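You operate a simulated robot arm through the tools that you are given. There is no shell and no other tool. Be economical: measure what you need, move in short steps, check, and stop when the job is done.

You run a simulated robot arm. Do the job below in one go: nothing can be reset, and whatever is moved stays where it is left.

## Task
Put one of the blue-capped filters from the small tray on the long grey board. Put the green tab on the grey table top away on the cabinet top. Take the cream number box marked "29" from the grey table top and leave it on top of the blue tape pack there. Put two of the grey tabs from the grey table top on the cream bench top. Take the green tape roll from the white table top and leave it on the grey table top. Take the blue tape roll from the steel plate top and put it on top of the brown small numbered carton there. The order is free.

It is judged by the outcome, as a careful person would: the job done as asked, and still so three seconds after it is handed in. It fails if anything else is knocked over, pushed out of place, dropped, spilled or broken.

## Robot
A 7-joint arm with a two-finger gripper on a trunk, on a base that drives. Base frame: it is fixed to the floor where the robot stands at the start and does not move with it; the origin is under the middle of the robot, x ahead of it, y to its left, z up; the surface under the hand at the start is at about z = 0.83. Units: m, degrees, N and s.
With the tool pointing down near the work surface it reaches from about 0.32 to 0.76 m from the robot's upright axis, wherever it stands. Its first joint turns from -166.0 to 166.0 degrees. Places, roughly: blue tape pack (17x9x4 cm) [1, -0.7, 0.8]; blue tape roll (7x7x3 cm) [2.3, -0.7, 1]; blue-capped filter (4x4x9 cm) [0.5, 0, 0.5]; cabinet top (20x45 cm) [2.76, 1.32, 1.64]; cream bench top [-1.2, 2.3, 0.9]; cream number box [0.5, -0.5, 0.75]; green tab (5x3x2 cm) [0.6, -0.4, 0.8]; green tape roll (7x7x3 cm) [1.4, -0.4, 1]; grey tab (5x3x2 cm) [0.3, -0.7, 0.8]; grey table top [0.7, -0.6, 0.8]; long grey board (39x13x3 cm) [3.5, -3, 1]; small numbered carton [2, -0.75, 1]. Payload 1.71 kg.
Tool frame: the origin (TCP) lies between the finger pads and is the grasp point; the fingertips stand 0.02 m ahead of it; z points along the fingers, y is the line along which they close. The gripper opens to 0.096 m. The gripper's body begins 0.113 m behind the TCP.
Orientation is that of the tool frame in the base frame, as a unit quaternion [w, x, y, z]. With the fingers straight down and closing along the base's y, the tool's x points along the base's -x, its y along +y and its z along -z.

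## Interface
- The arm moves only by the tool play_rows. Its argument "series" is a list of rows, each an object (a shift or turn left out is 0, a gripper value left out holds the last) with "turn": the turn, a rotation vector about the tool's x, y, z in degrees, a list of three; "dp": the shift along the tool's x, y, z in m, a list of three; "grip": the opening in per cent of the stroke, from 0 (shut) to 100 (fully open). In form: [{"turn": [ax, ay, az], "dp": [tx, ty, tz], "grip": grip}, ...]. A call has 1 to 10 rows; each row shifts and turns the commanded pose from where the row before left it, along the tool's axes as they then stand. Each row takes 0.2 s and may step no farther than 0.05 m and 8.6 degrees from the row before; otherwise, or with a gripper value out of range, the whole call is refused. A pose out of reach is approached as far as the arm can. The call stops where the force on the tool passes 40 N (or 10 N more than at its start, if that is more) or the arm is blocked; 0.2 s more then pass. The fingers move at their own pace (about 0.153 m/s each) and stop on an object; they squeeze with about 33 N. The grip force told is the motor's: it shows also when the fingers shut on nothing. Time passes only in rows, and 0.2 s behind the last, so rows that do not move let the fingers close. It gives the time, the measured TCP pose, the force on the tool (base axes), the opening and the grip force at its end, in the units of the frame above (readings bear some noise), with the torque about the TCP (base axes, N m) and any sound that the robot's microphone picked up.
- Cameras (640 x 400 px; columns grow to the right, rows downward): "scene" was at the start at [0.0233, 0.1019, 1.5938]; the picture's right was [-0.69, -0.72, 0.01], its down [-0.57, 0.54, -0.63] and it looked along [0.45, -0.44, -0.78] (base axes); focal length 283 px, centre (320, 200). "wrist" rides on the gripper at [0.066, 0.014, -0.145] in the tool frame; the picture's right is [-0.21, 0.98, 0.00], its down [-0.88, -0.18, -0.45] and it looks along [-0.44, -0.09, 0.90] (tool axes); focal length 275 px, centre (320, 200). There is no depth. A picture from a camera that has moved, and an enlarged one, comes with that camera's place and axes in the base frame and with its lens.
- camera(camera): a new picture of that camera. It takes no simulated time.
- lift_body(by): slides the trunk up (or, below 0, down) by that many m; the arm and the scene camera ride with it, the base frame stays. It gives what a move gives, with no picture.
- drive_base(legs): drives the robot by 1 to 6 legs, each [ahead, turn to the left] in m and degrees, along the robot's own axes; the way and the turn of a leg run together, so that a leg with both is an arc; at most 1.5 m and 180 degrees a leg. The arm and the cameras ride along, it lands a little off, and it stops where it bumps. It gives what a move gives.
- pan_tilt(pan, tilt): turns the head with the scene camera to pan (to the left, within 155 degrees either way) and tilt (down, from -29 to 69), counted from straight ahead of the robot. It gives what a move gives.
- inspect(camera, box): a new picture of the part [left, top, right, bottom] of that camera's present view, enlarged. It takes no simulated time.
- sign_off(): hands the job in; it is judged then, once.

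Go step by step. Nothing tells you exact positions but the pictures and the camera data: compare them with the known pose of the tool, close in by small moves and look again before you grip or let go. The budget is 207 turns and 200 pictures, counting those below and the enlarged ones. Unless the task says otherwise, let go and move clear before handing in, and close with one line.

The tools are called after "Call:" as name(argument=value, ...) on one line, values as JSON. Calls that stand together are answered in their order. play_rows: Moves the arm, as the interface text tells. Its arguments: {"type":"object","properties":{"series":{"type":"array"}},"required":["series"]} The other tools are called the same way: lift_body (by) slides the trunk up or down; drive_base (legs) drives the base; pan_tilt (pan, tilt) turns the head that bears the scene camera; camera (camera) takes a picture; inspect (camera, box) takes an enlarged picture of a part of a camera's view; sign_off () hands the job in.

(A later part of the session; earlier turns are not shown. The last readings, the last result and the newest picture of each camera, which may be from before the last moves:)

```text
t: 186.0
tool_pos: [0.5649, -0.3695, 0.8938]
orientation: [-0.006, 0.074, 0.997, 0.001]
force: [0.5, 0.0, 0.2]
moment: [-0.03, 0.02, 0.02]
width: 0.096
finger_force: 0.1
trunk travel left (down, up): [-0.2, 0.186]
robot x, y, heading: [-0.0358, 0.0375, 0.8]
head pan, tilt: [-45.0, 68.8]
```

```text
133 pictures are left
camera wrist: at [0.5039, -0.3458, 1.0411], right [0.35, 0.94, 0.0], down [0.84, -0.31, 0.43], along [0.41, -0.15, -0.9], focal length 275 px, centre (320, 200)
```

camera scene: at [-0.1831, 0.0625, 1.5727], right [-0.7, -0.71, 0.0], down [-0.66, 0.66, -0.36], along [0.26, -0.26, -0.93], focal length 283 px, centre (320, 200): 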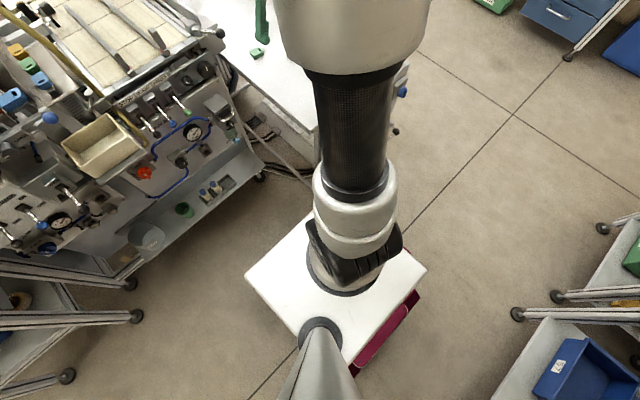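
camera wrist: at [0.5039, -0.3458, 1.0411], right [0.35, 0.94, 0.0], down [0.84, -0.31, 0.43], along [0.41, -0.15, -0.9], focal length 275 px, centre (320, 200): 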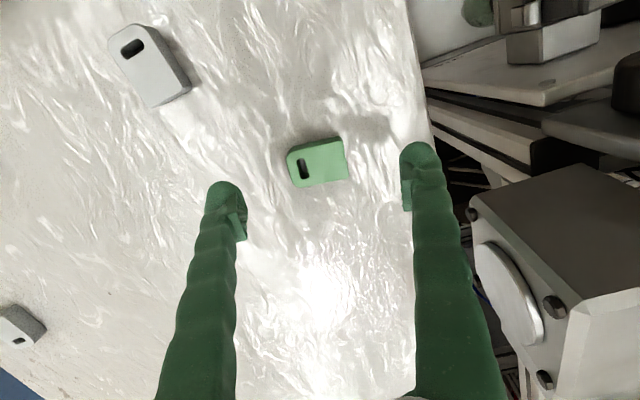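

Aligned. Lower and grip the tab.

Call:
play_rows(series=[{"dp": [0, 0, 0.02]}, {"dp": [0, 0, 0.015]}, {}, {"grip": 0}, {}, {}, {}, {}, {"dp": [0, 0, -0.02]}, {}])

Call:
camera(camera="wrist")

```text
t: 188.2
tool_pos: [0.5645, -0.3709, 0.8771]
orientation: [-0.007, 0.074, 0.997, 0.002]
force: [-0.5, 0.4, 0.1]
moment: [0.02, 0.0, 0.01]
width: 0.0001
finger_force: 29.0
trunk travel left (down, up): [-0.2, 0.186]
robot x, y, heading: [-0.0318, 0.0353, 0.7]
head pan, tilt: [-45.0, 68.8]
```

```text
132 pictures are left
camera wrist: at [0.5034, -0.3472, 1.0239], right [0.35, 0.94, 0.0], down [0.85, -0.31, 0.43], along [0.4, -0.15, -0.9], focal length 275 px, centre (320, 200)
```

wrist: 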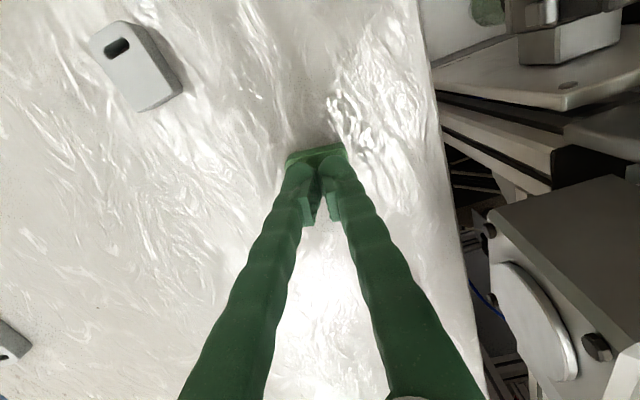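

The fingers closed above the tab, so the table is lower (~0.822). I reopen and go lower.

Call:
play_rows(series=[{"grip": 100}, {}, {}])

Call:
inspect(camera="wrist", box=[200, 100, 440, 250])

```text
t: 189.0
tool_pos: [0.5638, -0.3705, 0.8786]
orientation: [-0.006, 0.074, 0.997, 0.001]
force: [-0.4, 0.1, -0.5]
moment: [0.01, 0.0, 0.03]
width: 0.0961
finger_force: 0.0
trunk travel left (down, up): [-0.2, 0.186]
robot x, y, heading: [-0.0353, 0.0374, 1.0]
head pan, tilt: [-45.0, 68.8]
```

```text
2.67 times, centred on (320, 175) of wrist
camera zoom: at [0.5035, -0.347, 1.0256], right [0.35, 0.94, 0.0], down [0.84, -0.31, 0.43], along [0.41, -0.15, -0.9], focal length 734 px, centre (320, 267)
```

zoom: 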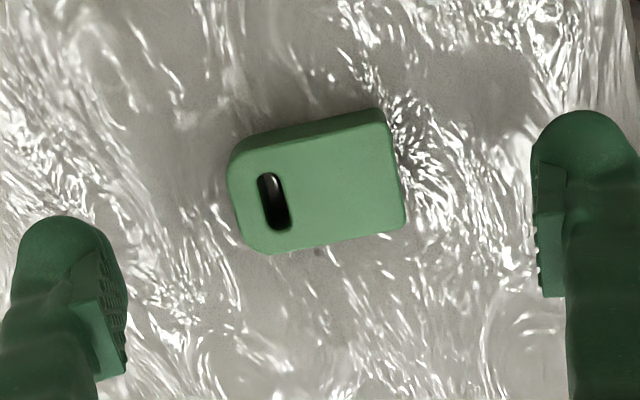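

Call:
play_rows(series=[{"dp": [-0.003, 0, 0.02]}, {"dp": [0, 0, 0.008]}, {"dp": [0, 0, 0.004]}, {}])

Call:
camera(camera="wrist")

```text
t: 190.0
tool_pos: [0.5672, -0.3708, 0.847]
orientation: [-0.005, 0.074, 0.997, 0.001]
force: [0.3, -0.4, 0.2]
moment: [0.0, 0.01, -0.01]
width: 0.0962
finger_force: 0.1
trunk travel left (down, up): [-0.2, 0.186]
robot x, y, heading: [-0.0364, 0.0371, 0.8]
head pan, tilt: [-45.0, 68.8]
```

```text
130 pictures are left
camera wrist: at [0.5062, -0.3472, 0.9938], right [0.35, 0.94, 0.0], down [0.85, -0.31, 0.43], along [0.41, -0.15, -0.9], focal length 275 px, centre (320, 200)
```

wrist: 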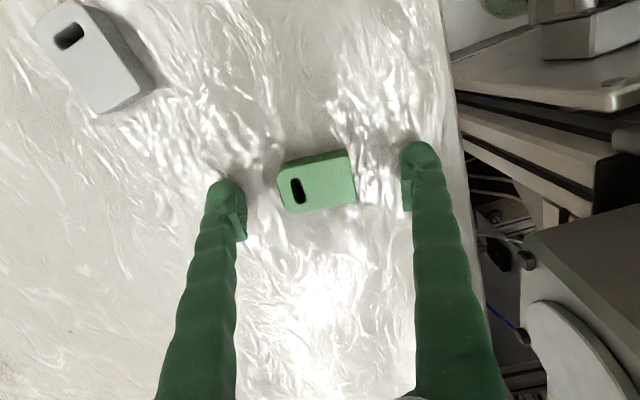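

Call:
play_rows(series=[{"grip": 0}, {}, {}, {}])

Call:
camera(camera="wrist")

```text
t: 191.0
tool_pos: [0.5689, -0.3694, 0.8498]
orientation: [-0.003, 0.074, 0.997, -0.001]
force: [4.8, 3.0, 22.2]
moment: [0.25, -0.13, 0.02]
width: 0.0411
finger_force: 33.4
trunk travel left (down, up): [-0.2, 0.186]
robot x, y, heading: [-0.0377, 0.0316, 0.4]
head pan, tilt: [-45.0, 68.8]
```

```text
129 pictures are left
camera wrist: at [0.5061, -0.3462, 0.9963], right [0.35, 0.94, 0.0], down [0.84, -0.31, 0.44], along [0.41, -0.15, -0.9], focal length 275 px, centre (320, 200)
```

wrist: 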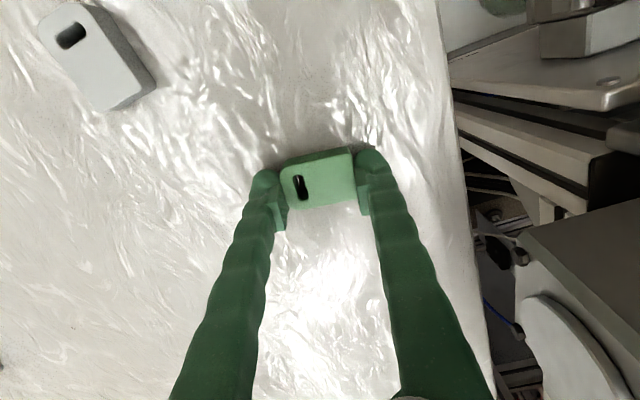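

Gripped (4.1 cm). Lift and verify.

Call:
play_rows(series=[{"dp": [0, 0, -0.02]}, {"dp": [0, 0, -0.04]}, {"dp": [0, 0, -0.05]}, {"dp": [0, 0, -0.05]}, {"dp": [0, 0, -0.05]}, {}])

Call:
camera(camera="wrist")

```text
t: 192.4
tool_pos: [0.5738, -0.371, 1.0625]
orientation: [-0.007, 0.075, 0.997, 0.001]
force: [0.1, 0.7, 0.2]
moment: [-0.01, -0.01, -0.01]
width: 0.0407
finger_force: 32.9
trunk travel left (down, up): [-0.2, 0.186]
robot x, y, heading: [-0.0356, 0.0347, 0.7]
head pan, tilt: [-45.0, 68.8]
```

```text
128 pictures are left
camera wrist: at [0.5131, -0.3475, 1.2093], right [0.35, 0.94, 0.0], down [0.85, -0.31, 0.43], along [0.41, -0.15, -0.9], focal length 275 px, centre (320, 200)
```

wrist: 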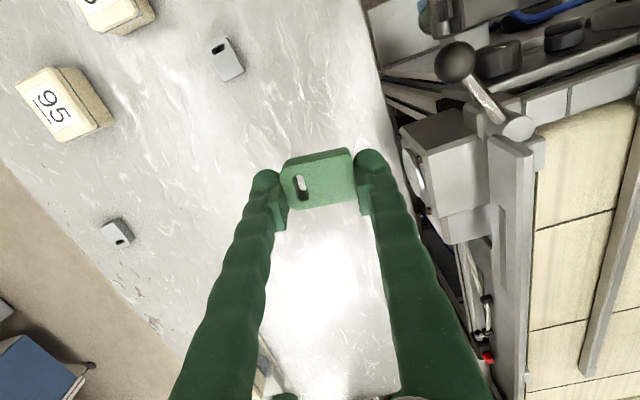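

The green tab is held. I retract, then drive to the north corridor to look at the cabinet.

Call:
play_rows(series=[{"dp": [0, 0, -0.045]}, {"dp": [0.04, 0, -0.025]}, {"dp": [0.04, 0, -0.025]}, {"dp": [0.04, 0, -0.025]}, {"dp": [0.04, 0, 0]}, {"dp": [0.04, 0, 0]}, {"dp": [0.04, 0, 0]}])

Call:
drive_base(legs=[[-0.25, 0], [0, 89], [0.75, 0]])

Call:
pan_tilt(pan=-20, tilt=30)

Call:
camera(camera="scene")

Call:
pan_tilt(pan=-75, tilt=25)

Call:
camera(camera="scene")

```text
t: 194.0
tool_pos: [0.3257, -0.3274, 1.1784]
orientation: [-0.005, 0.073, 0.997, 0.001]
force: [-0.3, -0.4, 0.3]
moment: [-0.01, 0.01, -0.01]
width: 0.0407
finger_force: 33.0
out of reach, approached as far as the arm can: row 1
trunk travel left (down, up): [-0.2, 0.186]
robot x, y, heading: [-0.0308, 0.0365, 0.9]
head pan, tilt: [-45.0, 68.8]
```

```text
t: 204.3
tool_pos: [0.06, 1.1409, 1.1782]
orientation: [-0.004, -0.658, 0.753, -0.005]
force: [-0.4, 0.4, -0.8]
moment: [0.01, 0.0, 0.03]
width: 0.0407
finger_force: 32.6
trunk travel left (down, up): [-0.2, 0.186]
robot x, y, heading: [-0.3007, 0.7753, 91.2]
head pan, tilt: [-45.0, 68.8]
```

```text
t: 205.4
tool_pos: [0.0607, 1.1236, 1.1844]
orientation: [0.002, -0.658, 0.753, 0.002]
force: [-0.8, 0.7, -0.2]
moment: [0.03, -0.01, 0.0]
width: 0.0408
finger_force: 33.5
trunk travel left (down, up): [-0.2, 0.186]
robot x, y, heading: [-0.3011, 0.7756, 91.8]
head pan, tilt: [-20.0, 30.0]
```

```text
127 pictures are left
camera scene: at [-0.4219, 0.8236, 1.6235], right [0.95, -0.32, 0.01], down [-0.16, -0.49, -0.86], along [0.27, 0.81, -0.51], focal length 283 px, centre (320, 200)
```

scene: 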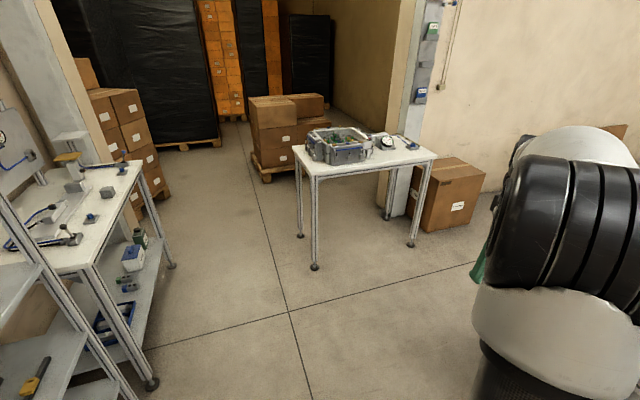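

```text
t: 206.6
tool_pos: [0.0604, 1.1242, 1.1839]
orientation: [0.001, -0.658, 0.753, 0.001]
force: [0.0, -0.3, 0.2]
moment: [-0.04, 0.02, -0.02]
width: 0.0408
finger_force: 32.8
trunk travel left (down, up): [-0.2, 0.186]
robot x, y, heading: [-0.299, 0.7759, 91.9]
head pan, tilt: [-75.0, 25.0]
```

```text
126 pictures are left
camera scene: at [-0.3622, 0.765, 1.6325], right [0.29, -0.96, 0.02], down [-0.4, -0.14, -0.9], along [0.87, 0.25, -0.43], focal length 283 px, centre (320, 200)
```

scene: 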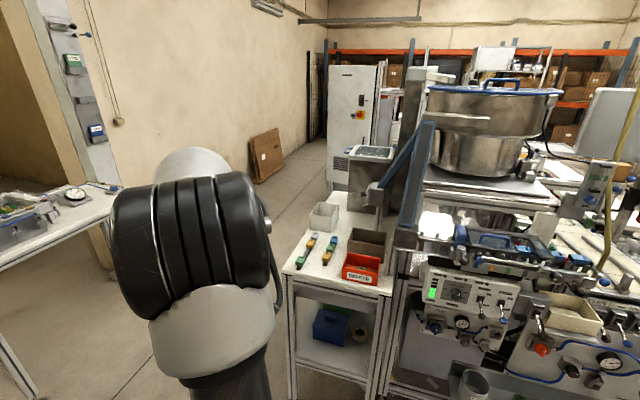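

The white cabinet is visible; the corridor along y≈1.85 leads to it. I bring the arm ahead of the robot and drive there.

Call:
play_rows(series=[{"dp": [-0.0034, 0.046, 0]}, {"dp": [-0.0034, 0.046, 0]}, {"dp": [-0.0034, 0.046, 0]}, {"dp": [-0.0034, 0.046, 0]}, {"dp": [-0.0034, 0.046, 0]}, {"dp": [-0.0034, 0.046, 0]}, {"dp": [-0.0034, 0.046, 0]}, {"dp": [-0.0034, 0.046, 0]}])

Call:
drive_base(legs=[[1.1, 0], [0, -91.5], [1.3, 0]])

Call:
pan_tilt(pan=0, tilt=30)

Call:
camera(camera="scene")

```text
t: 208.4
tool_pos: [-0.3031, 1.1987, 1.182]
orientation: [0.0, -0.658, 0.753, 0.001]
force: [-0.2, 0.4, -0.1]
moment: [-0.01, -0.03, -0.01]
width: 0.0408
finger_force: 32.9
trunk travel left (down, up): [-0.2, 0.186]
robot x, y, heading: [-0.2954, 0.7744, 91.4]
head pan, tilt: [-75.0, 25.0]
```

```text
t: 225.8
tool_pos: [1.4349, 1.8512, 1.1829]
orientation: [0.003, 0.087, 0.996, 0.0]
force: [-0.1, -0.9, 1.1]
moment: [-0.01, 0.02, -0.02]
width: 0.0406
finger_force: 33.2
trunk travel left (down, up): [-0.2, 0.186]
robot x, y, heading: [1.0095, 1.8692, -0.7]
head pan, tilt: [-75.0, 25.0]
```

```text
t: 227.3
tool_pos: [1.4161, 1.8513, 1.1893]
orientation: [0.01, 0.087, 0.996, 0.002]
force: [-0.1, -0.2, 0.5]
moment: [0.0, 0.04, -0.05]
width: 0.0407
finger_force: 33.2
trunk travel left (down, up): [-0.2, 0.186]
robot x, y, heading: [1.0066, 1.8646, -0.5]
head pan, tilt: [0.0, 30.0]
```

```text
125 pictures are left
camera scene: at [1.0703, 2.0203, 1.6234], right [-0.01, -1.0, 0.0], down [-0.51, 0.01, -0.86], along [0.86, -0.01, -0.51], focal length 283 px, centre (320, 200)
```

scene: 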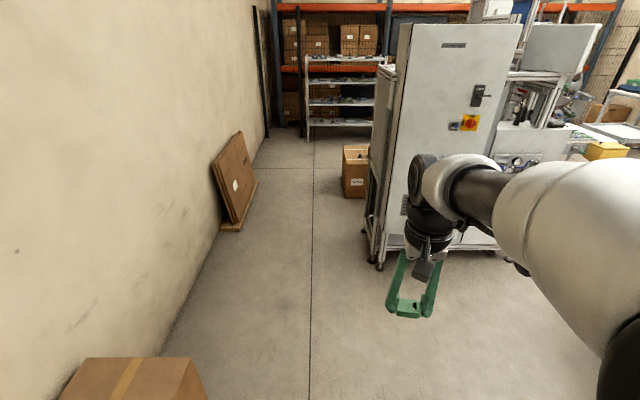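

The cabinet front is at x≈2.66–2.7, y≈1.09–1.54. I check the floor space to the right before moving in.

Call:
pan_tilt(pan=-50, tilt=45)

Call:
camera(camera="scene")

```text
t: 228.5
tool_pos: [1.4167, 1.8511, 1.1903]
orientation: [0.01, 0.087, 0.996, 0.002]
force: [-0.3, -0.3, 0.1]
moment: [-0.03, -0.02, 0.0]
width: 0.0406
finger_force: 33.4
trunk travel left (down, up): [-0.2, 0.186]
robot x, y, heading: [1.0082, 1.8678, -0.7]
head pan, tilt: [-50.0, 45.0]
```

```text
124 pictures are left
camera scene: at [1.0307, 1.9586, 1.6015], right [-0.77, -0.63, 0.01], down [-0.46, 0.55, -0.7], along [0.44, -0.55, -0.71], focal length 283 px, centre (320, 200)
```

scene: 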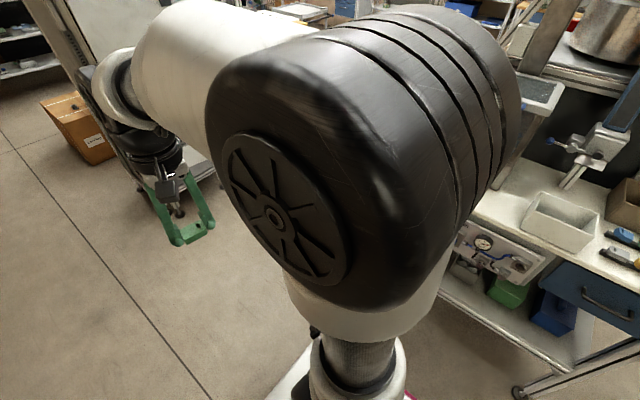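

Call:
drive_base(legs=[[0.75, 0], [0, -25]])

Call:
lift_body(by=0.18)

Call:
pan_tilt(pan=0, tilt=35)

Call:
camera(camera="scene")

Call:
camera(camera="wrist")

```text
t: 234.2
tool_pos: [2.1091, 1.6741, 1.1893]
orientation: [0.011, 0.299, 0.954, -0.001]
force: [0.5, 0.6, -0.3]
moment: [-0.01, 0.01, 0.01]
width: 0.0409
finger_force: 32.6
trunk travel left (down, up): [-0.2, 0.186]
robot x, y, heading: [1.7477, 1.8577, -25.5]
head pan, tilt: [-50.0, 45.0]
```

```text
t: 236.2
tool_pos: [2.0931, 1.681, 1.3747]
orientation: [0.017, 0.298, 0.954, -0.002]
force: [-0.4, -0.8, 0.5]
moment: [0.0, -0.01, 0.02]
width: 0.0406
finger_force: 33.4
trunk travel left (down, up): [-0.38, 0.006]
robot x, y, heading: [1.7495, 1.859, -25.6]
head pan, tilt: [-50.0, 45.0]
```

```text
t: 237.4
tool_pos: [2.0941, 1.6828, 1.3743]
orientation: [0.018, 0.299, 0.954, -0.002]
force: [-0.1, 0.2, -0.5]
moment: [0.01, -0.01, 0.02]
width: 0.0408
finger_force: 32.4
trunk travel left (down, up): [-0.38, 0.006]
robot x, y, heading: [1.748, 1.861, -25.2]
head pan, tilt: [0.0, 35.0]
```

```text
123 pictures are left
camera scene: at [1.8668, 1.9743, 1.7954], right [-0.43, -0.9, 0.0], down [-0.53, 0.25, -0.81], along [0.73, -0.35, -0.59], focal length 283 px, centre (320, 200)
```

scene: 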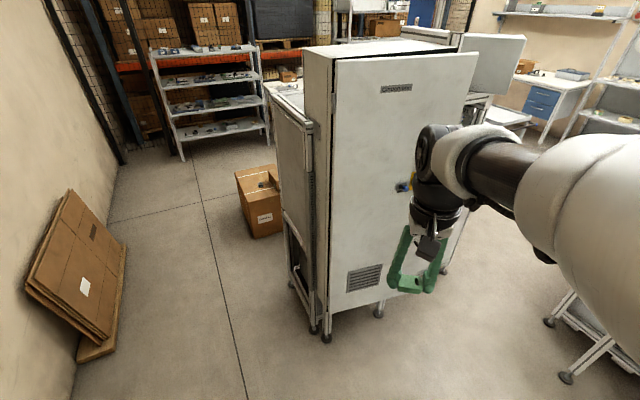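

```text
122 pictures are left
camera wrist: at [2.0426, 1.7334, 1.5188], right [0.73, 0.69, 0.01], down [0.6, -0.65, 0.47], along [0.33, -0.34, -0.88], focal length 275 px, centre (320, 200)
```

wrist: 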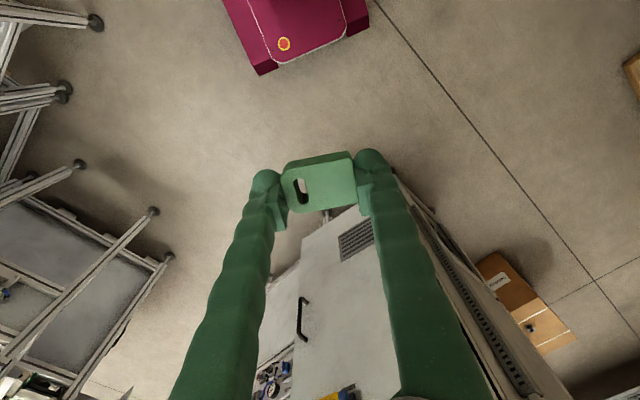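

The cabinet top is visible from the raised camera. I raise the arm here first to check it can reach well above 1.64 m.

Call:
play_rows(series=[{"dp": [0, 0, -0.045], "turn": [0, 1.9, 0]}, {"dp": [0, 0, -0.045]}, {"dp": [0, 0, -0.045]}, {"dp": [0, 0, -0.045]}, {"dp": [0, 0, -0.045]}, {"dp": [0, 0, -0.045]}, {"dp": [0, 0, -0.045]}, {"dp": [0, 0, -0.045]}, {}])

Call:
camera(camera="scene")

```text
t: 239.4
tool_pos: [2.0839, 1.6872, 1.6221]
orientation: [0.003, 0.299, 0.954, 0.004]
force: [1.2, 0.3, -0.2]
moment: [0.03, 0.05, -0.03]
width: 0.041
finger_force: 33.0
out of reach, approached as far as the arm can: row 6, 7, 8
trunk travel left (down, up): [-0.38, 0.006]
robot x, y, heading: [1.7463, 1.8599, -25.3]
head pan, tilt: [0.0, 35.0]
```

```text
121 pictures are left
camera scene: at [1.8672, 1.9743, 1.7954], right [-0.43, -0.9, 0.0], down [-0.53, 0.25, -0.81], along [0.73, -0.35, -0.59], focal length 283 px, centre (320, 200)
```

scene: 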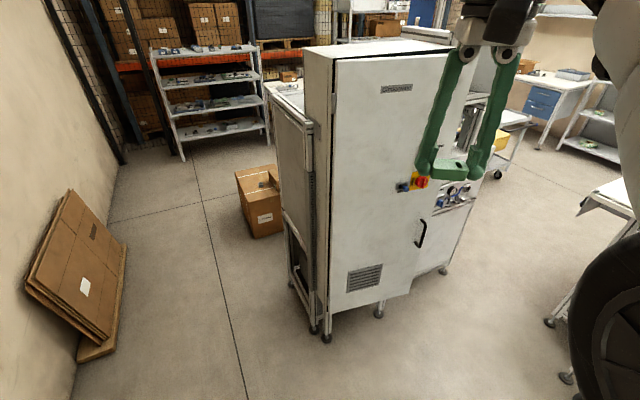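

Tool-down tops out at about 1.62 m, so I will pitch the fingers forward. I lower slightly, extend, and tilt about 70°.

Call:
play_rows(series=[{"dp": [-0.03, 0, 0.04]}, {"dp": [-0.04, 0, 0.04]}, {"dp": [-0.04, 0, 0]}, {"dp": [-0.04, 0, 0]}, {"turn": [0, -8.5, 0]}, {"turn": [0, -8.5, 0]}, {"turn": [0, -8.5, 0]}, {"turn": [0, -8.5, 0]}, {"turn": [0, -8.5, 0]}, {}])

Call:
play_rows(series=[{"turn": [0, -8.5, 0]}, {"turn": [0, -8.5, 0]}, {"turn": [0, -8.5, 0]}, {}])

Call:
camera(camera="scene")

```text
refused: row 2 steps farther than a row can; nothing moved
```

```text
t: 240.4
tool_pos: [2.0833, 1.6844, 1.6211]
orientation: [0.213, 0.292, 0.93, -0.062]
force: [0.0, -0.3, 0.2]
moment: [0.03, 0.01, 0.03]
width: 0.0408
finger_force: 32.9
trunk travel left (down, up): [-0.38, 0.006]
robot x, y, heading: [1.7459, 1.8573, -25.3]
head pan, tilt: [0.0, 35.0]
```

```text
120 pictures are left
camera scene: at [1.8672, 1.974, 1.7955], right [-0.43, -0.9, 0.0], down [-0.53, 0.25, -0.81], along [0.73, -0.35, -0.59], focal length 283 px, centre (320, 200)
```

scene: 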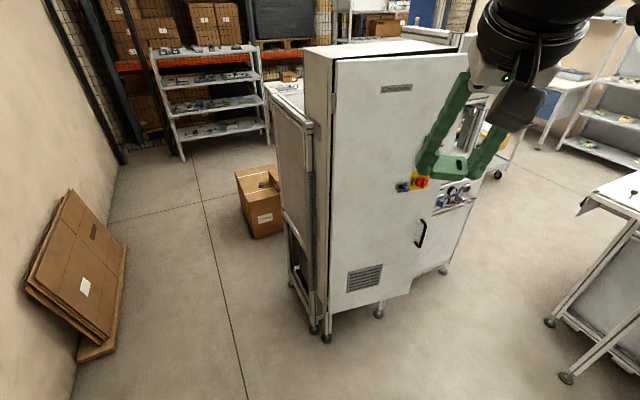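

Tilted 25°. Now extend forward 0.15 m and continue the tilt.

Call:
play_rows(series=[{"dp": [-0.036, 0, 0.017]}, {"dp": [-0.036, 0, 0.017]}, {"dp": [-0.036, 0, 0.017]}, {"dp": [-0.03, 0, 0.014]}, {"turn": [0, -8.5, 0]}, {"turn": [0, -8.5, 0]}, {"turn": [0, -8.5, 0]}, {"turn": [0, -8.5, 0]}, {"turn": [0, -8.5, 0]}, {}])

Call:
camera(camera="scene")

```text
t: 242.6
tool_pos: [2.2061, 1.5997, 1.6223]
orientation: [0.536, 0.249, 0.79, -0.162]
force: [-0.9, -0.5, 0.1]
moment: [0.02, -0.02, 0.03]
width: 0.0407
finger_force: 33.1
trunk travel left (down, up): [-0.38, 0.006]
robot x, y, heading: [1.7449, 1.8555, -25.3]
head pan, tilt: [0.0, 35.0]
```

```text
119 pictures are left
camera scene: at [1.8662, 1.9742, 1.7955], right [-0.43, -0.9, 0.0], down [-0.53, 0.25, -0.81], along [0.73, -0.35, -0.59], focal length 283 px, centre (320, 200)
```

scene: 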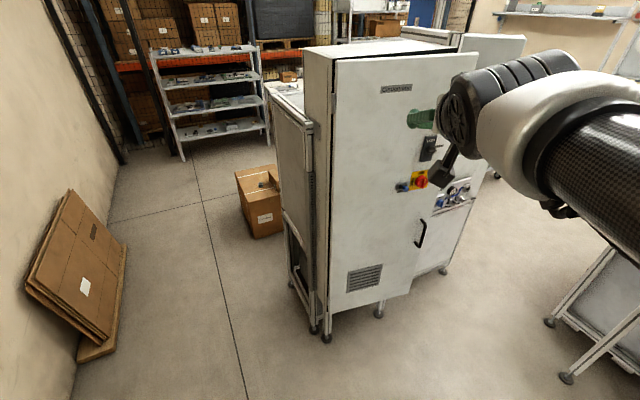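

Now raise the TCP to about 1.75 m.

Call:
play_rows(series=[{"dp": [-0.0417, 0, -0.0168]}, {"dp": [-0.0417, 0, -0.0168]}, {"dp": [-0.0417, 0, -0.0168]}, {}])

Call:
camera(camera="wrist")

```text
t: 243.6
tool_pos: [2.2045, 1.603, 1.756]
orientation: [0.535, 0.25, 0.79, -0.164]
force: [0.2, 0.5, -0.1]
moment: [0.0, -0.01, 0.01]
width: 0.041
finger_force: 33.0
trunk travel left (down, up): [-0.38, 0.006]
robot x, y, heading: [1.7475, 1.8589, -25.5]
head pan, tilt: [0.0, 35.0]
```

```text
118 pictures are left
camera wrist: at [2.082, 1.7047, 1.7508], right [0.62, 0.76, 0.2], down [-0.18, -0.11, 0.98], along [0.76, -0.64, 0.07], focal length 275 px, centre (320, 200)
```

wrist: 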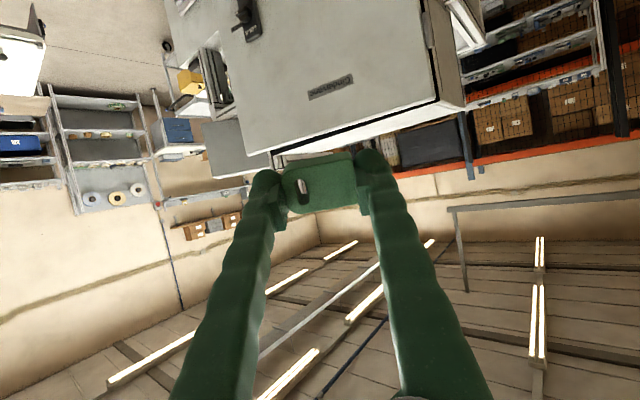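

Reach at height works. With the arm above cabinet height I drive 0.48 m toward it.

Call:
drive_base(legs=[[0.48, 0]])

Call:
play_rows(series=[{}])

Call:
camera(camera="scene")

Call:
camera(camera="wrist")

```text
t: 246.6
tool_pos: [2.6261, 1.398, 1.7585]
orientation: [0.537, 0.251, 0.788, -0.165]
force: [0.0, -0.8, 0.0]
moment: [0.04, 0.05, 0.01]
width: 0.0409
finger_force: 32.5
trunk travel left (down, up): [-0.38, 0.006]
robot x, y, heading: [2.1776, 1.6523, -25.8]
head pan, tilt: [0.0, 35.0]
```

```text
t: 247.0
tool_pos: [2.6243, 1.4, 1.7596]
orientation: [0.537, 0.252, 0.788, -0.166]
force: [2.0, -0.4, -1.2]
moment: [-0.03, 0.01, -0.03]
width: 0.0406
finger_force: 33.1
trunk travel left (down, up): [-0.38, 0.006]
robot x, y, heading: [2.1825, 1.6549, -25.7]
head pan, tilt: [0.0, 35.0]
```

```text
117 pictures are left
camera scene: at [2.3035, 1.7659, 1.7952], right [-0.43, -0.9, 0.0], down [-0.53, 0.25, -0.81], along [0.73, -0.35, -0.59], focal length 283 px, centre (320, 200)
```

scene: 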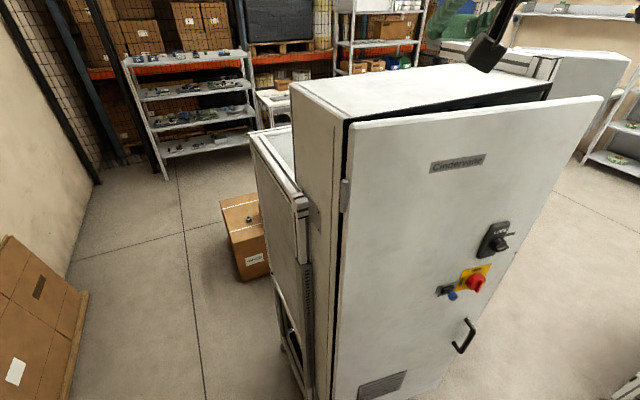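

```text
116 pictures are left
camera wrist: at [2.5029, 1.5025, 1.7531], right [0.62, 0.76, 0.2], down [-0.19, -0.11, 0.98], along [0.76, -0.64, 0.08], focal length 275 px, centre (320, 200)
```

wrist: 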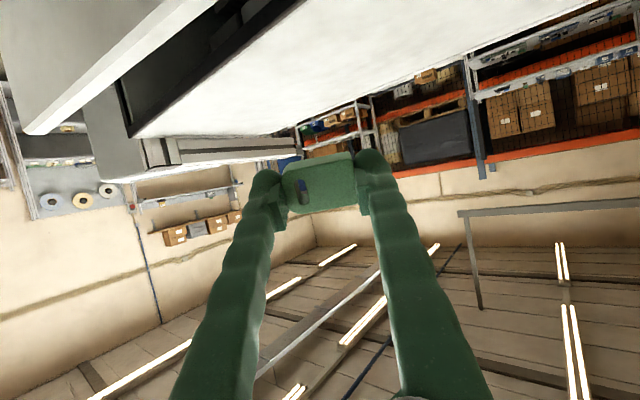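

The cabinet body top spans about x 2.67–2.89, y 1.09–1.55 (door ajar in front). I ease the tilt to ~60° and move over it.

Call:
play_rows(series=[{"turn": [0, 8.0, 0]}, {"dp": [-0.023, 0, 0.04]}, {"dp": [-0.023, 0, 0.04]}, {"dp": [-0.023, 0, 0.04]}, {}])

Call:
pan_tilt(pan=-20, tilt=25)

Call:
camera(camera="scene")

Call:
camera(camera="wrist")

```text
t: 248.2
tool_pos: [2.7304, 1.3251, 1.7646]
orientation: [0.483, 0.261, 0.823, -0.147]
force: [0.1, -0.1, 0.2]
moment: [0.01, -0.02, -0.03]
width: 0.0407
finger_force: 33.3
trunk travel left (down, up): [-0.38, 0.006]
robot x, y, heading: [2.1786, 1.6485, -25.8]
head pan, tilt: [0.0, 35.0]
```

```text
t: 249.0
tool_pos: [2.7306, 1.3253, 1.7655]
orientation: [0.484, 0.261, 0.822, -0.148]
force: [-0.2, -0.1, -0.6]
moment: [0.0, 0.0, -0.03]
width: 0.0408
finger_force: 33.0
trunk travel left (down, up): [-0.38, 0.006]
robot x, y, heading: [2.1782, 1.6534, -25.7]
head pan, tilt: [-20.0, 25.0]
```

```text
115 pictures are left
camera scene: at [2.2842, 1.7405, 1.8112], right [-0.71, -0.7, 0.01], down [-0.31, 0.31, -0.9], along [0.63, -0.64, -0.44], focal length 283 px, centre (320, 200)
```

scene: 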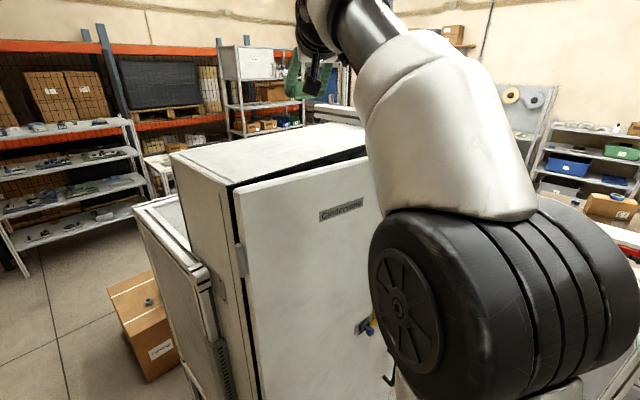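

```text
114 pictures are left
camera wrist: at [2.6084, 1.4266, 1.7794], right [0.64, 0.74, 0.19], down [-0.08, -0.18, 0.98], along [0.76, -0.64, -0.06], focal length 275 px, centre (320, 200)
```

wrist: 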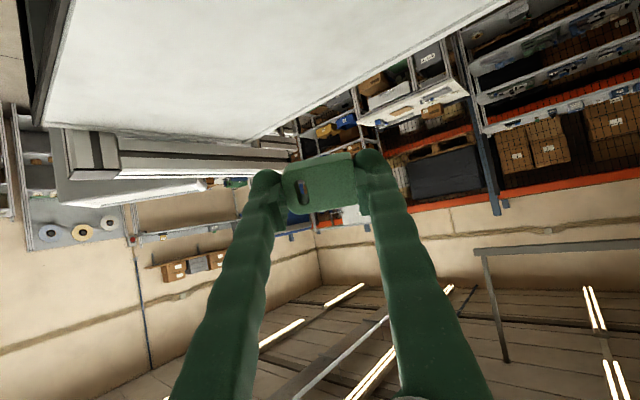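

TCP (2.73, 1.325) is well inside the cabinet top. Lower most of the way.

Call:
play_rows(series=[{"dp": [0.026, 0, 0.015]}, {"dp": [0.026, 0, 0.015]}, {"dp": [0.017, 0, 0.01]}, {}])

Call:
inspect(camera="scene", box=[230, 50, 390, 150])

Call:
camera(camera="wrist")

```text
t: 250.0
tool_pos: [2.7332, 1.3242, 1.683]
orientation: [0.484, 0.261, 0.822, -0.148]
force: [0.0, -0.7, -0.4]
moment: [0.02, -0.01, 0.0]
width: 0.0408
finger_force: 33.7
trunk travel left (down, up): [-0.38, 0.006]
robot x, y, heading: [2.179, 1.6532, -25.7]
head pan, tilt: [-20.0, 25.0]
```

```text
4.00 times, centred on (310, 100) of scene
camera zoom: at [2.2845, 1.74, 1.8112], right [-0.71, -0.7, 0.01], down [-0.31, 0.31, -0.9], along [0.63, -0.64, -0.44], focal length 1132 px, centre (360, 600)
```

zoom: 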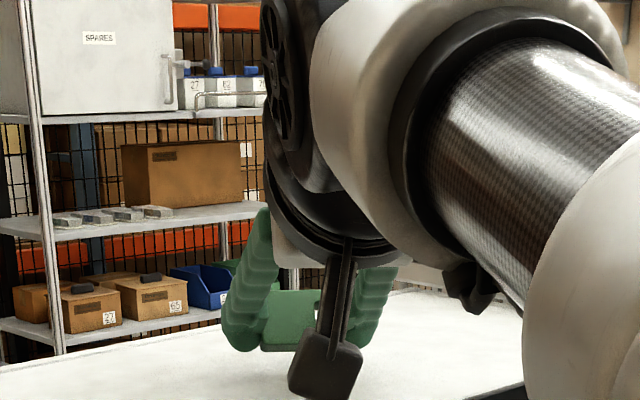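

```text
112 pictures are left
camera wrist: at [2.6106, 1.4264, 1.6979], right [0.64, 0.74, 0.19], down [-0.08, -0.18, 0.98], along [0.76, -0.64, -0.06], focal length 275 px, centre (320, 200)
```

wrist: 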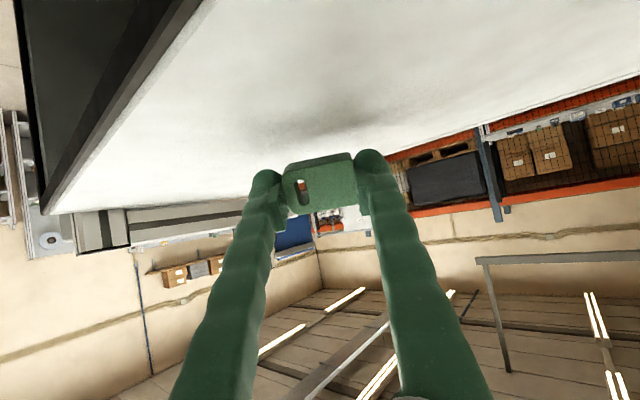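

Call:
play_rows(series=[{"dp": [0.007, 0, 0.004]}, {}])

Call:
play_rows(series=[{"dp": [0.0035, 0, 0.002]}, {}])

Call:
play_rows(series=[{"dp": [0.0026, 0, 0.0015]}, {}])

```text
t: 250.6
tool_pos: [2.7333, 1.3248, 1.6757]
orientation: [0.484, 0.261, 0.822, -0.148]
force: [-0.6, -0.4, -0.1]
moment: [0.0, 0.04, 0.01]
width: 0.0411
finger_force: 33.1
trunk travel left (down, up): [-0.38, 0.006]
robot x, y, heading: [2.1787, 1.6513, -25.5]
head pan, tilt: [-20.0, 25.0]
```

```text
t: 251.2
tool_pos: [2.7315, 1.3231, 1.6732]
orientation: [0.484, 0.261, 0.822, -0.149]
force: [0.7, 0.4, 2.4]
moment: [-0.04, -0.01, -0.01]
width: 0.041
finger_force: 32.5
trunk travel left (down, up): [-0.38, 0.006]
robot x, y, heading: [2.1755, 1.6518, -25.5]
head pan, tilt: [-20.0, 25.0]
```

```text
t: 251.8
tool_pos: [2.7309, 1.3231, 1.6733]
orientation: [0.487, 0.261, 0.821, -0.149]
force: [1.6, -2.8, 16.9]
moment: [-0.28, -0.16, 0.02]
width: 0.0407
finger_force: 33.3
trunk travel left (down, up): [-0.38, 0.006]
robot x, y, heading: [2.1758, 1.653, -25.9]
head pan, tilt: [-20.0, 25.0]
```

Contact. I open the fingers modestly and look.

Call:
play_rows(series=[{"dp": [-0.0017, 0, -0.001]}, {"grip": 62}, {}, {}])

Call:
camera(camera="wrist")

Call:
inspect(camera="scene", box=[230, 50, 390, 150])

```text
t: 252.8
tool_pos: [2.7328, 1.3235, 1.6709]
orientation: [0.484, 0.261, 0.822, -0.147]
force: [-1.3, -1.2, -0.2]
moment: [0.0, 0.03, -0.01]
width: 0.0595
finger_force: 0.0
trunk travel left (down, up): [-0.38, 0.006]
robot x, y, heading: [2.1809, 1.6537, -25.6]
head pan, tilt: [-20.0, 25.0]
```

```text
111 pictures are left
camera wrist: at [2.61, 1.4257, 1.686], right [0.64, 0.74, 0.19], down [-0.08, -0.18, 0.98], along [0.76, -0.64, -0.06], focal length 275 px, centre (320, 200)
```

wrist: 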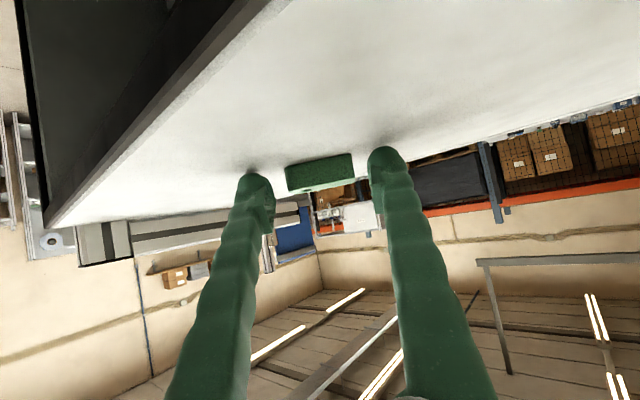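

```text
4.00 times, centred on (310, 100) of scene
camera zoom: at [2.2843, 1.7396, 1.8112], right [-0.71, -0.7, 0.01], down [-0.31, 0.31, -0.9], along [0.63, -0.64, -0.44], focal length 1132 px, centre (360, 600)
```

zoom: 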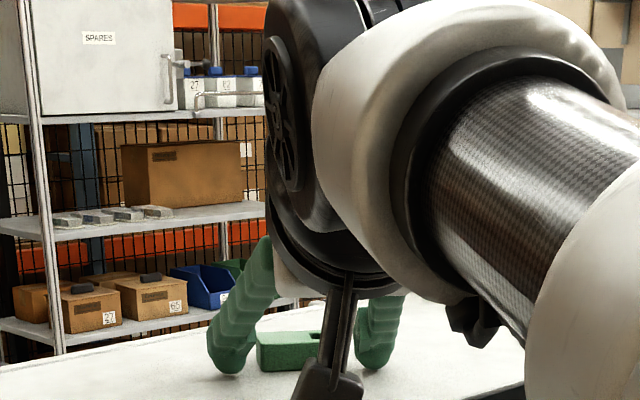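

The tab lies flat on the cabinet top. I open fully, rise, and back away.

Call:
play_rows(series=[{"grip": 90}, {}, {"dp": [-0.03, 0, -0.017]}, {"dp": [-0.035, 0, -0.02]}, {"dp": [-0.03, 0, -0.017]}, {}])

Call:
drive_base(legs=[[-0.48, 0]])

Call:
pan_tilt(pan=0, tilt=20)

Call:
camera(camera="scene")

```text
t: 254.2
tool_pos: [2.73, 1.3249, 1.7828]
orientation: [0.484, 0.262, 0.822, -0.148]
force: [-0.7, -0.5, -0.5]
moment: [-0.03, -0.01, 0.0]
width: 0.0866
finger_force: 0.2
trunk travel left (down, up): [-0.38, 0.006]
robot x, y, heading: [2.1761, 1.6539, -25.5]
head pan, tilt: [-20.0, 25.0]
```

```text
t: 257.3
tool_pos: [2.2949, 1.5309, 1.7827]
orientation: [0.483, 0.263, 0.821, -0.149]
force: [0.0, 0.7, 1.1]
moment: [-0.03, -0.01, 0.0]
width: 0.0865
finger_force: 0.1
trunk travel left (down, up): [-0.38, 0.006]
robot x, y, heading: [1.745, 1.8625, -25.8]
head pan, tilt: [-20.0, 25.0]
```

```text
t: 258.1
tool_pos: [2.2664, 1.5453, 1.796]
orientation: [0.491, 0.263, 0.817, -0.15]
force: [-1.0, 0.2, 0.9]
moment: [-0.02, -0.04, 0.02]
width: 0.0862
finger_force: 0.1
trunk travel left (down, up): [-0.38, 0.006]
robot x, y, heading: [1.7443, 1.8616, -25.9]
head pan, tilt: [0.0, 20.0]
```

```text
109 pictures are left
camera scene: at [1.8678, 1.9758, 1.8193], right [-0.44, -0.9, 0.0], down [-0.32, 0.16, -0.93], along [0.84, -0.41, -0.36], focal length 283 px, centre (320, 200)
```

scene: 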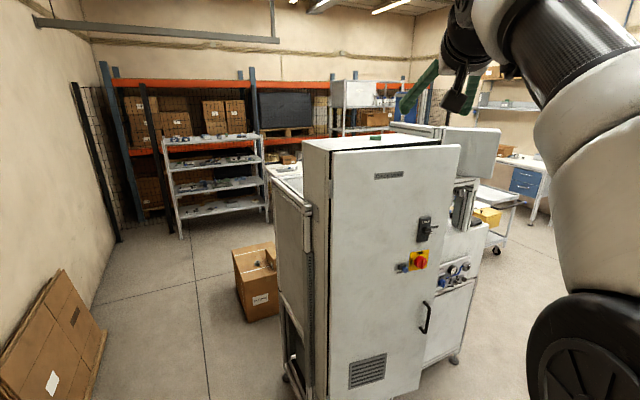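

The green tab sits on the cabinet top. I lower the trunk and return the tool to vertical.

Call:
lift_body(by=-0.18)

Call:
play_rows(series=[{"dp": [0.039, 0, 0.022]}, {"dp": [0.039, 0, 0.022]}, {"dp": [0.039, 0, 0.022]}, {"dp": [0.039, 0, 0.022]}, {"turn": [0, 8.5, 0]}, {"turn": [0, 8.5, 0]}, {"turn": [0, 8.5, 0]}, {"turn": [0, 8.5, 0]}, {"turn": [0, 8.5, 0]}, {"turn": [0, 8.5, 0]}])

Call:
play_rows(series=[{"turn": [0, 8.5, 0], "dp": [0.02, 0, 0.02]}, {"dp": [0.04, 0, 0.03]}, {"dp": [0.04, 0, 0.03]}, {"dp": [0.04, 0, 0.03]}, {"dp": [0.03, 0, 0.03]}, {}])

```text
t: 260.1
tool_pos: [2.2703, 1.5415, 1.6138]
orientation: [0.489, 0.263, 0.818, -0.15]
force: [0.6, -0.1, -0.2]
moment: [0.0, -0.01, 0.02]
width: 0.0862
finger_force: 0.1
trunk travel left (down, up): [-0.2, 0.186]
robot x, y, heading: [1.7469, 1.8636, -25.9]
head pan, tilt: [0.0, 20.0]
```

```text
t: 262.3
tool_pos: [2.2651, 1.5468, 1.4207]
orientation: [0.134, 0.3, 0.944, -0.037]
force: [-1.1, -0.7, -0.3]
moment: [0.02, 0.04, -0.03]
width: 0.0864
finger_force: 0.2
out of reach, approached as far as the arm can: row 9, 10
trunk travel left (down, up): [-0.2, 0.186]
robot x, y, heading: [1.7434, 1.8644, -25.9]
head pan, tilt: [0.0, 20.0]
```

```text
t: 263.7
tool_pos: [2.1355, 1.6429, 1.254]
orientation: [0.07, 0.303, 0.95, -0.014]
force: [-0.9, 0.3, 0.0]
moment: [-0.03, -0.07, 0.0]
width: 0.0865
finger_force: 0.1
out of reach, approached as far as the arm can: row 1
trunk travel left (down, up): [-0.2, 0.186]
robot x, y, heading: [1.7471, 1.8623, -26.0]
head pan, tilt: [0.0, 20.0]
```

Call:
play_rows(series=[{"turn": [0, 7.5, 0]}, {}])

Call:
drive_base(legs=[[0, 26], [-1.4, 0], [-0.63, 0], [0, -90], [1.0, 0]])

Call:
pan_tilt(pan=0, tilt=50)

Call:
camera(camera="scene")

```text
t: 264.3
tool_pos: [2.1381, 1.6396, 1.2519]
orientation: [0.005, 0.303, 0.953, 0.005]
force: [-0.4, 0.8, 0.6]
moment: [-0.09, -0.14, -0.02]
width: 0.0863
finger_force: 0.1
trunk travel left (down, up): [-0.2, 0.186]
robot x, y, heading: [1.7449, 1.8643, -26.0]
head pan, tilt: [0.0, 20.0]
```

```text
t: 286.2
tool_pos: [-0.2774, 0.4114, 1.2503]
orientation: [0.007, 0.753, 0.658, 0.002]
force: [-1.2, -0.2, 0.1]
moment: [0.0, -0.03, 0.01]
width: 0.0862
finger_force: 0.1
trunk travel left (down, up): [-0.2, 0.186]
robot x, y, heading: [-0.2617, 0.8632, -88.5]
head pan, tilt: [0.0, 20.0]
```

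```text
t: 287.2
tool_pos: [-0.2755, 0.4281, 1.2568]
orientation: [0.011, 0.753, 0.658, -0.003]
force: [0.4, 0.5, -0.3]
moment: [0.04, 0.03, -0.02]
width: 0.0864
finger_force: 0.1
trunk travel left (down, up): [-0.2, 0.186]
robot x, y, heading: [-0.2576, 0.8633, -88.4]
head pan, tilt: [0.0, 50.0]
```

```text
108 pictures are left
camera scene: at [-0.1028, 0.8241, 1.5942], right [-1.0, -0.03, 0.0], down [-0.02, 0.78, -0.63], along [0.02, -0.63, -0.78], focal length 283 px, centre (320, 200)
```

scene: 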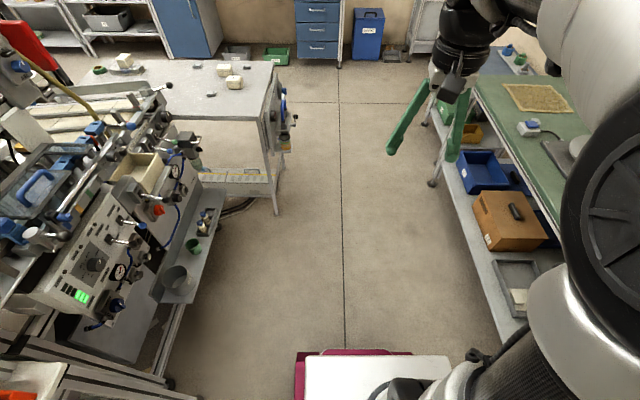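

Call:
drive_base(legs=[[0.82, 0], [0, 88.5]])

Call:
play_rows(series=[{}, {"dp": [0, -0.045, 0]}, {"dp": [0, -0.045, 0]}, {"dp": [0, -0.045, 0]}, {"dp": [0, -0.045, 0]}, {"dp": [0, -0.045, 0]}, {"dp": [0, -0.045, 0]}, {"dp": [0, -0.045, 0]}, {}])

```text
t: 296.3
tool_pos: [0.1991, 0.0573, 1.2569]
orientation: [0.012, 0.065, 0.998, 0.007]
force: [-0.5, 0.1, 0.4]
moment: [0.01, 0.02, 0.01]
width: 0.0864
finger_force: 0.1
trunk travel left (down, up): [-0.2, 0.186]
robot x, y, heading: [-0.2378, 0.0641, 1.7]
head pan, tilt: [0.0, 50.0]
```

```text
t: 298.3
tool_pos: [0.1372, -0.2537, 1.2581]
orientation: [0.018, 0.065, 0.998, 0.007]
force: [-0.2, 0.1, -0.3]
moment: [0.02, 0.0, 0.01]
width: 0.0865
finger_force: 0.1
trunk travel left (down, up): [-0.2, 0.186]
robot x, y, heading: [-0.2356, 0.063, 1.7]
head pan, tilt: [0.0, 50.0]
```

Call:
drive_base(legs=[[0.2, -1.7]])

Call:
play_rows(series=[{"turn": [0, 2.0, 0]}, {"dp": [-0.03, -0.035, 0.015]}, {"dp": [-0.03, -0.035, 0.015]}, {"dp": [-0.03, -0.035, 0.015]}, {"dp": [0, -0.02, 0.04]}, {"dp": [0, 0, 0.04]}, {"dp": [0, 0, 0.04]}, {}])

Call:
camera(camera="wrist")

```text
t: 299.9
tool_pos: [0.3263, -0.2608, 1.2595]
orientation: [0.021, 0.079, 0.997, 0.008]
force: [-0.6, -0.3, -0.2]
moment: [0.01, -0.07, -0.04]
width: 0.0864
finger_force: 0.1
trunk travel left (down, up): [-0.2, 0.186]
robot x, y, heading: [-0.0354, 0.0716, 0.2]
head pan, tilt: [0.0, 50.0]
```

```text
t: 301.7
tool_pos: [0.3861, -0.3967, 1.1005]
orientation: [0.009, 0.079, 0.997, 0.009]
force: [-0.6, -0.5, 0.0]
moment: [-0.01, 0.0, 0.02]
width: 0.0866
finger_force: 0.1
trunk travel left (down, up): [-0.2, 0.186]
robot x, y, heading: [-0.0339, 0.0685, 0.4]
head pan, tilt: [0.0, 50.0]
```

```text
107 pictures are left
camera wrist: at [0.3203, -0.3738, 1.245], right [0.36, 0.93, 0.02], down [0.83, -0.33, 0.46], along [0.43, -0.14, -0.89], focal length 275 px, centre (320, 200)
```

wrist: 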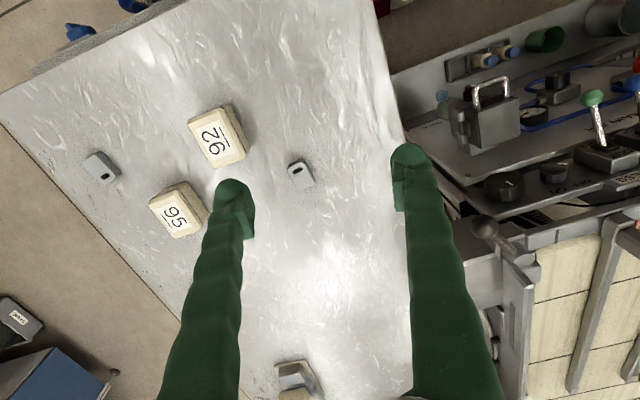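

Call:
inspect(camera="wrist", box=[260, 150, 340, 200])

```text
8.00 times, centred on (300, 175) of wrist
camera zoom: at [0.3203, -0.3738, 1.245], right [0.36, 0.93, 0.02], down [0.83, -0.33, 0.46], along [0.43, -0.14, -0.89], focal length 2202 px, centre (480, 400)
```

zoom: 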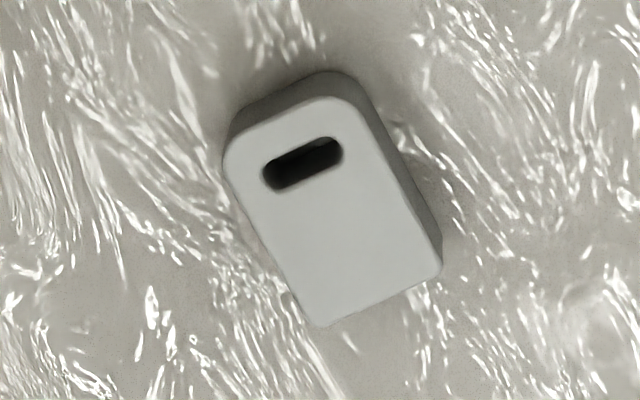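

Tab 1 centre about (0.468, -0.449), long side along x. I align the wrist, move over it and descend.

Call:
play_rows(series=[{"dp": [-0.03, -0.013, 0.03]}, {"dp": [-0.03, -0.013, 0.03]}, {"dp": [-0.029, -0.012, 0.03]}, {"turn": [0, 0, -6.5], "dp": [0, 0, 0.03]}, {"turn": [0, 1, -6.5], "dp": [0, 0, 0.04]}, {"dp": [0, 0, 0.04]}, {}])

Call:
camera(camera="wrist")

```text
t: 303.3
tool_pos: [0.4689, -0.445, 0.9001]
orientation: [0.002, -0.035, 0.999, 0.008]
force: [0.3, -0.4, 0.6]
moment: [0.01, -0.03, 0.0]
width: 0.0864
finger_force: 0.1
trunk travel left (down, up): [-0.2, 0.186]
robot x, y, heading: [-0.0329, 0.0709, -0.0]
head pan, tilt: [0.0, 50.0]
```

```text
105 pictures are left
camera wrist: at [0.4025, -0.4368, 1.0454], right [0.14, 0.99, 0.02], down [0.89, -0.13, 0.44], along [0.44, -0.05, -0.9], focal length 275 px, centre (320, 200)
```

wrist: 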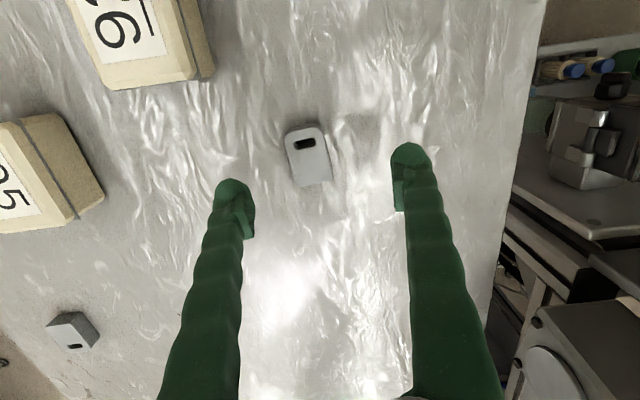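

Call:
play_rows(series=[{"dp": [0.0065, -0.0065, 0.02]}, {"dp": [0, 0, 0.02]}, {"dp": [0, 0, 0.009]}, {}])

Call:
camera(camera="wrist")

```text
t: 304.3
tool_pos: [0.4652, -0.4511, 0.8482]
orientation: [0.0, -0.034, 0.999, 0.008]
force: [0.2, 0.2, 0.6]
moment: [-0.01, -0.03, -0.01]
width: 0.0865
finger_force: 0.2
trunk travel left (down, up): [-0.2, 0.186]
robot x, y, heading: [-0.036, 0.0715, -0.0]
head pan, tilt: [0.0, 50.0]
```

```text
104 pictures are left
camera wrist: at [0.3986, -0.4428, 0.9962], right [0.14, 0.99, 0.02], down [0.89, -0.13, 0.44], along [0.44, -0.05, -0.9], focal length 275 px, centre (320, 200)
```

wrist: 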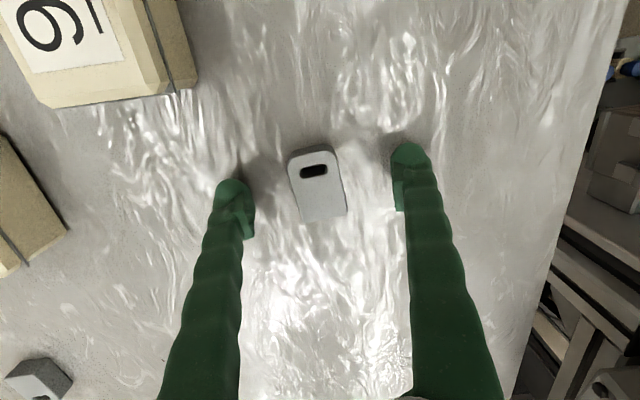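

Call:
play_rows(series=[{"grip": 0}, {}, {}, {}, {}])

Call:
play_rows(series=[{"dp": [0, 0, -0.02]}, {"dp": [0, 0, -0.04]}, {"dp": [0, 0, -0.05]}, {"dp": [0, 0, -0.05]}, {"dp": [0.03, 0, -0.04]}, {"dp": [0.04, 0.02, -0.02]}, {"dp": [0.04, 0.02, -0.02]}, {}])

Call:
camera(camera="wrist")

```text
t: 305.5
tool_pos: [0.4657, -0.4507, 0.851]
orientation: [0.002, -0.034, 0.999, 0.008]
force: [0.2, -1.6, 2.7]
moment: [-0.05, 0.01, 0.0]
width: 0.0259
finger_force: 33.2
trunk travel left (down, up): [-0.2, 0.186]
robot x, y, heading: [-0.0329, 0.0719, -0.1]
head pan, tilt: [0.0, 50.0]
```

```text
t: 307.3
tool_pos: [0.351, -0.4225, 1.0898]
orientation: [0.0, -0.035, 0.999, 0.007]
force: [0.5, 0.7, 0.8]
moment: [0.0, 0.01, -0.01]
width: 0.0263
finger_force: 32.8
trunk travel left (down, up): [-0.2, 0.186]
robot x, y, heading: [-0.0379, 0.0713, 0.5]
head pan, tilt: [0.0, 50.0]
```

```text
103 pictures are left
camera wrist: at [0.2845, -0.4152, 1.236], right [0.14, 0.99, 0.02], down [0.89, -0.13, 0.44], along [0.44, -0.05, -0.9], focal length 275 px, centre (320, 200)
```

wrist: 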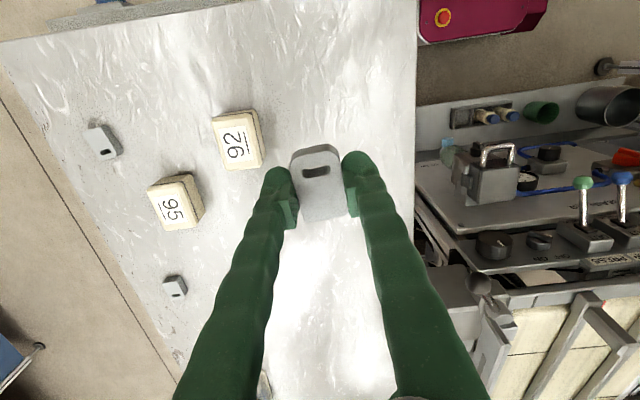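

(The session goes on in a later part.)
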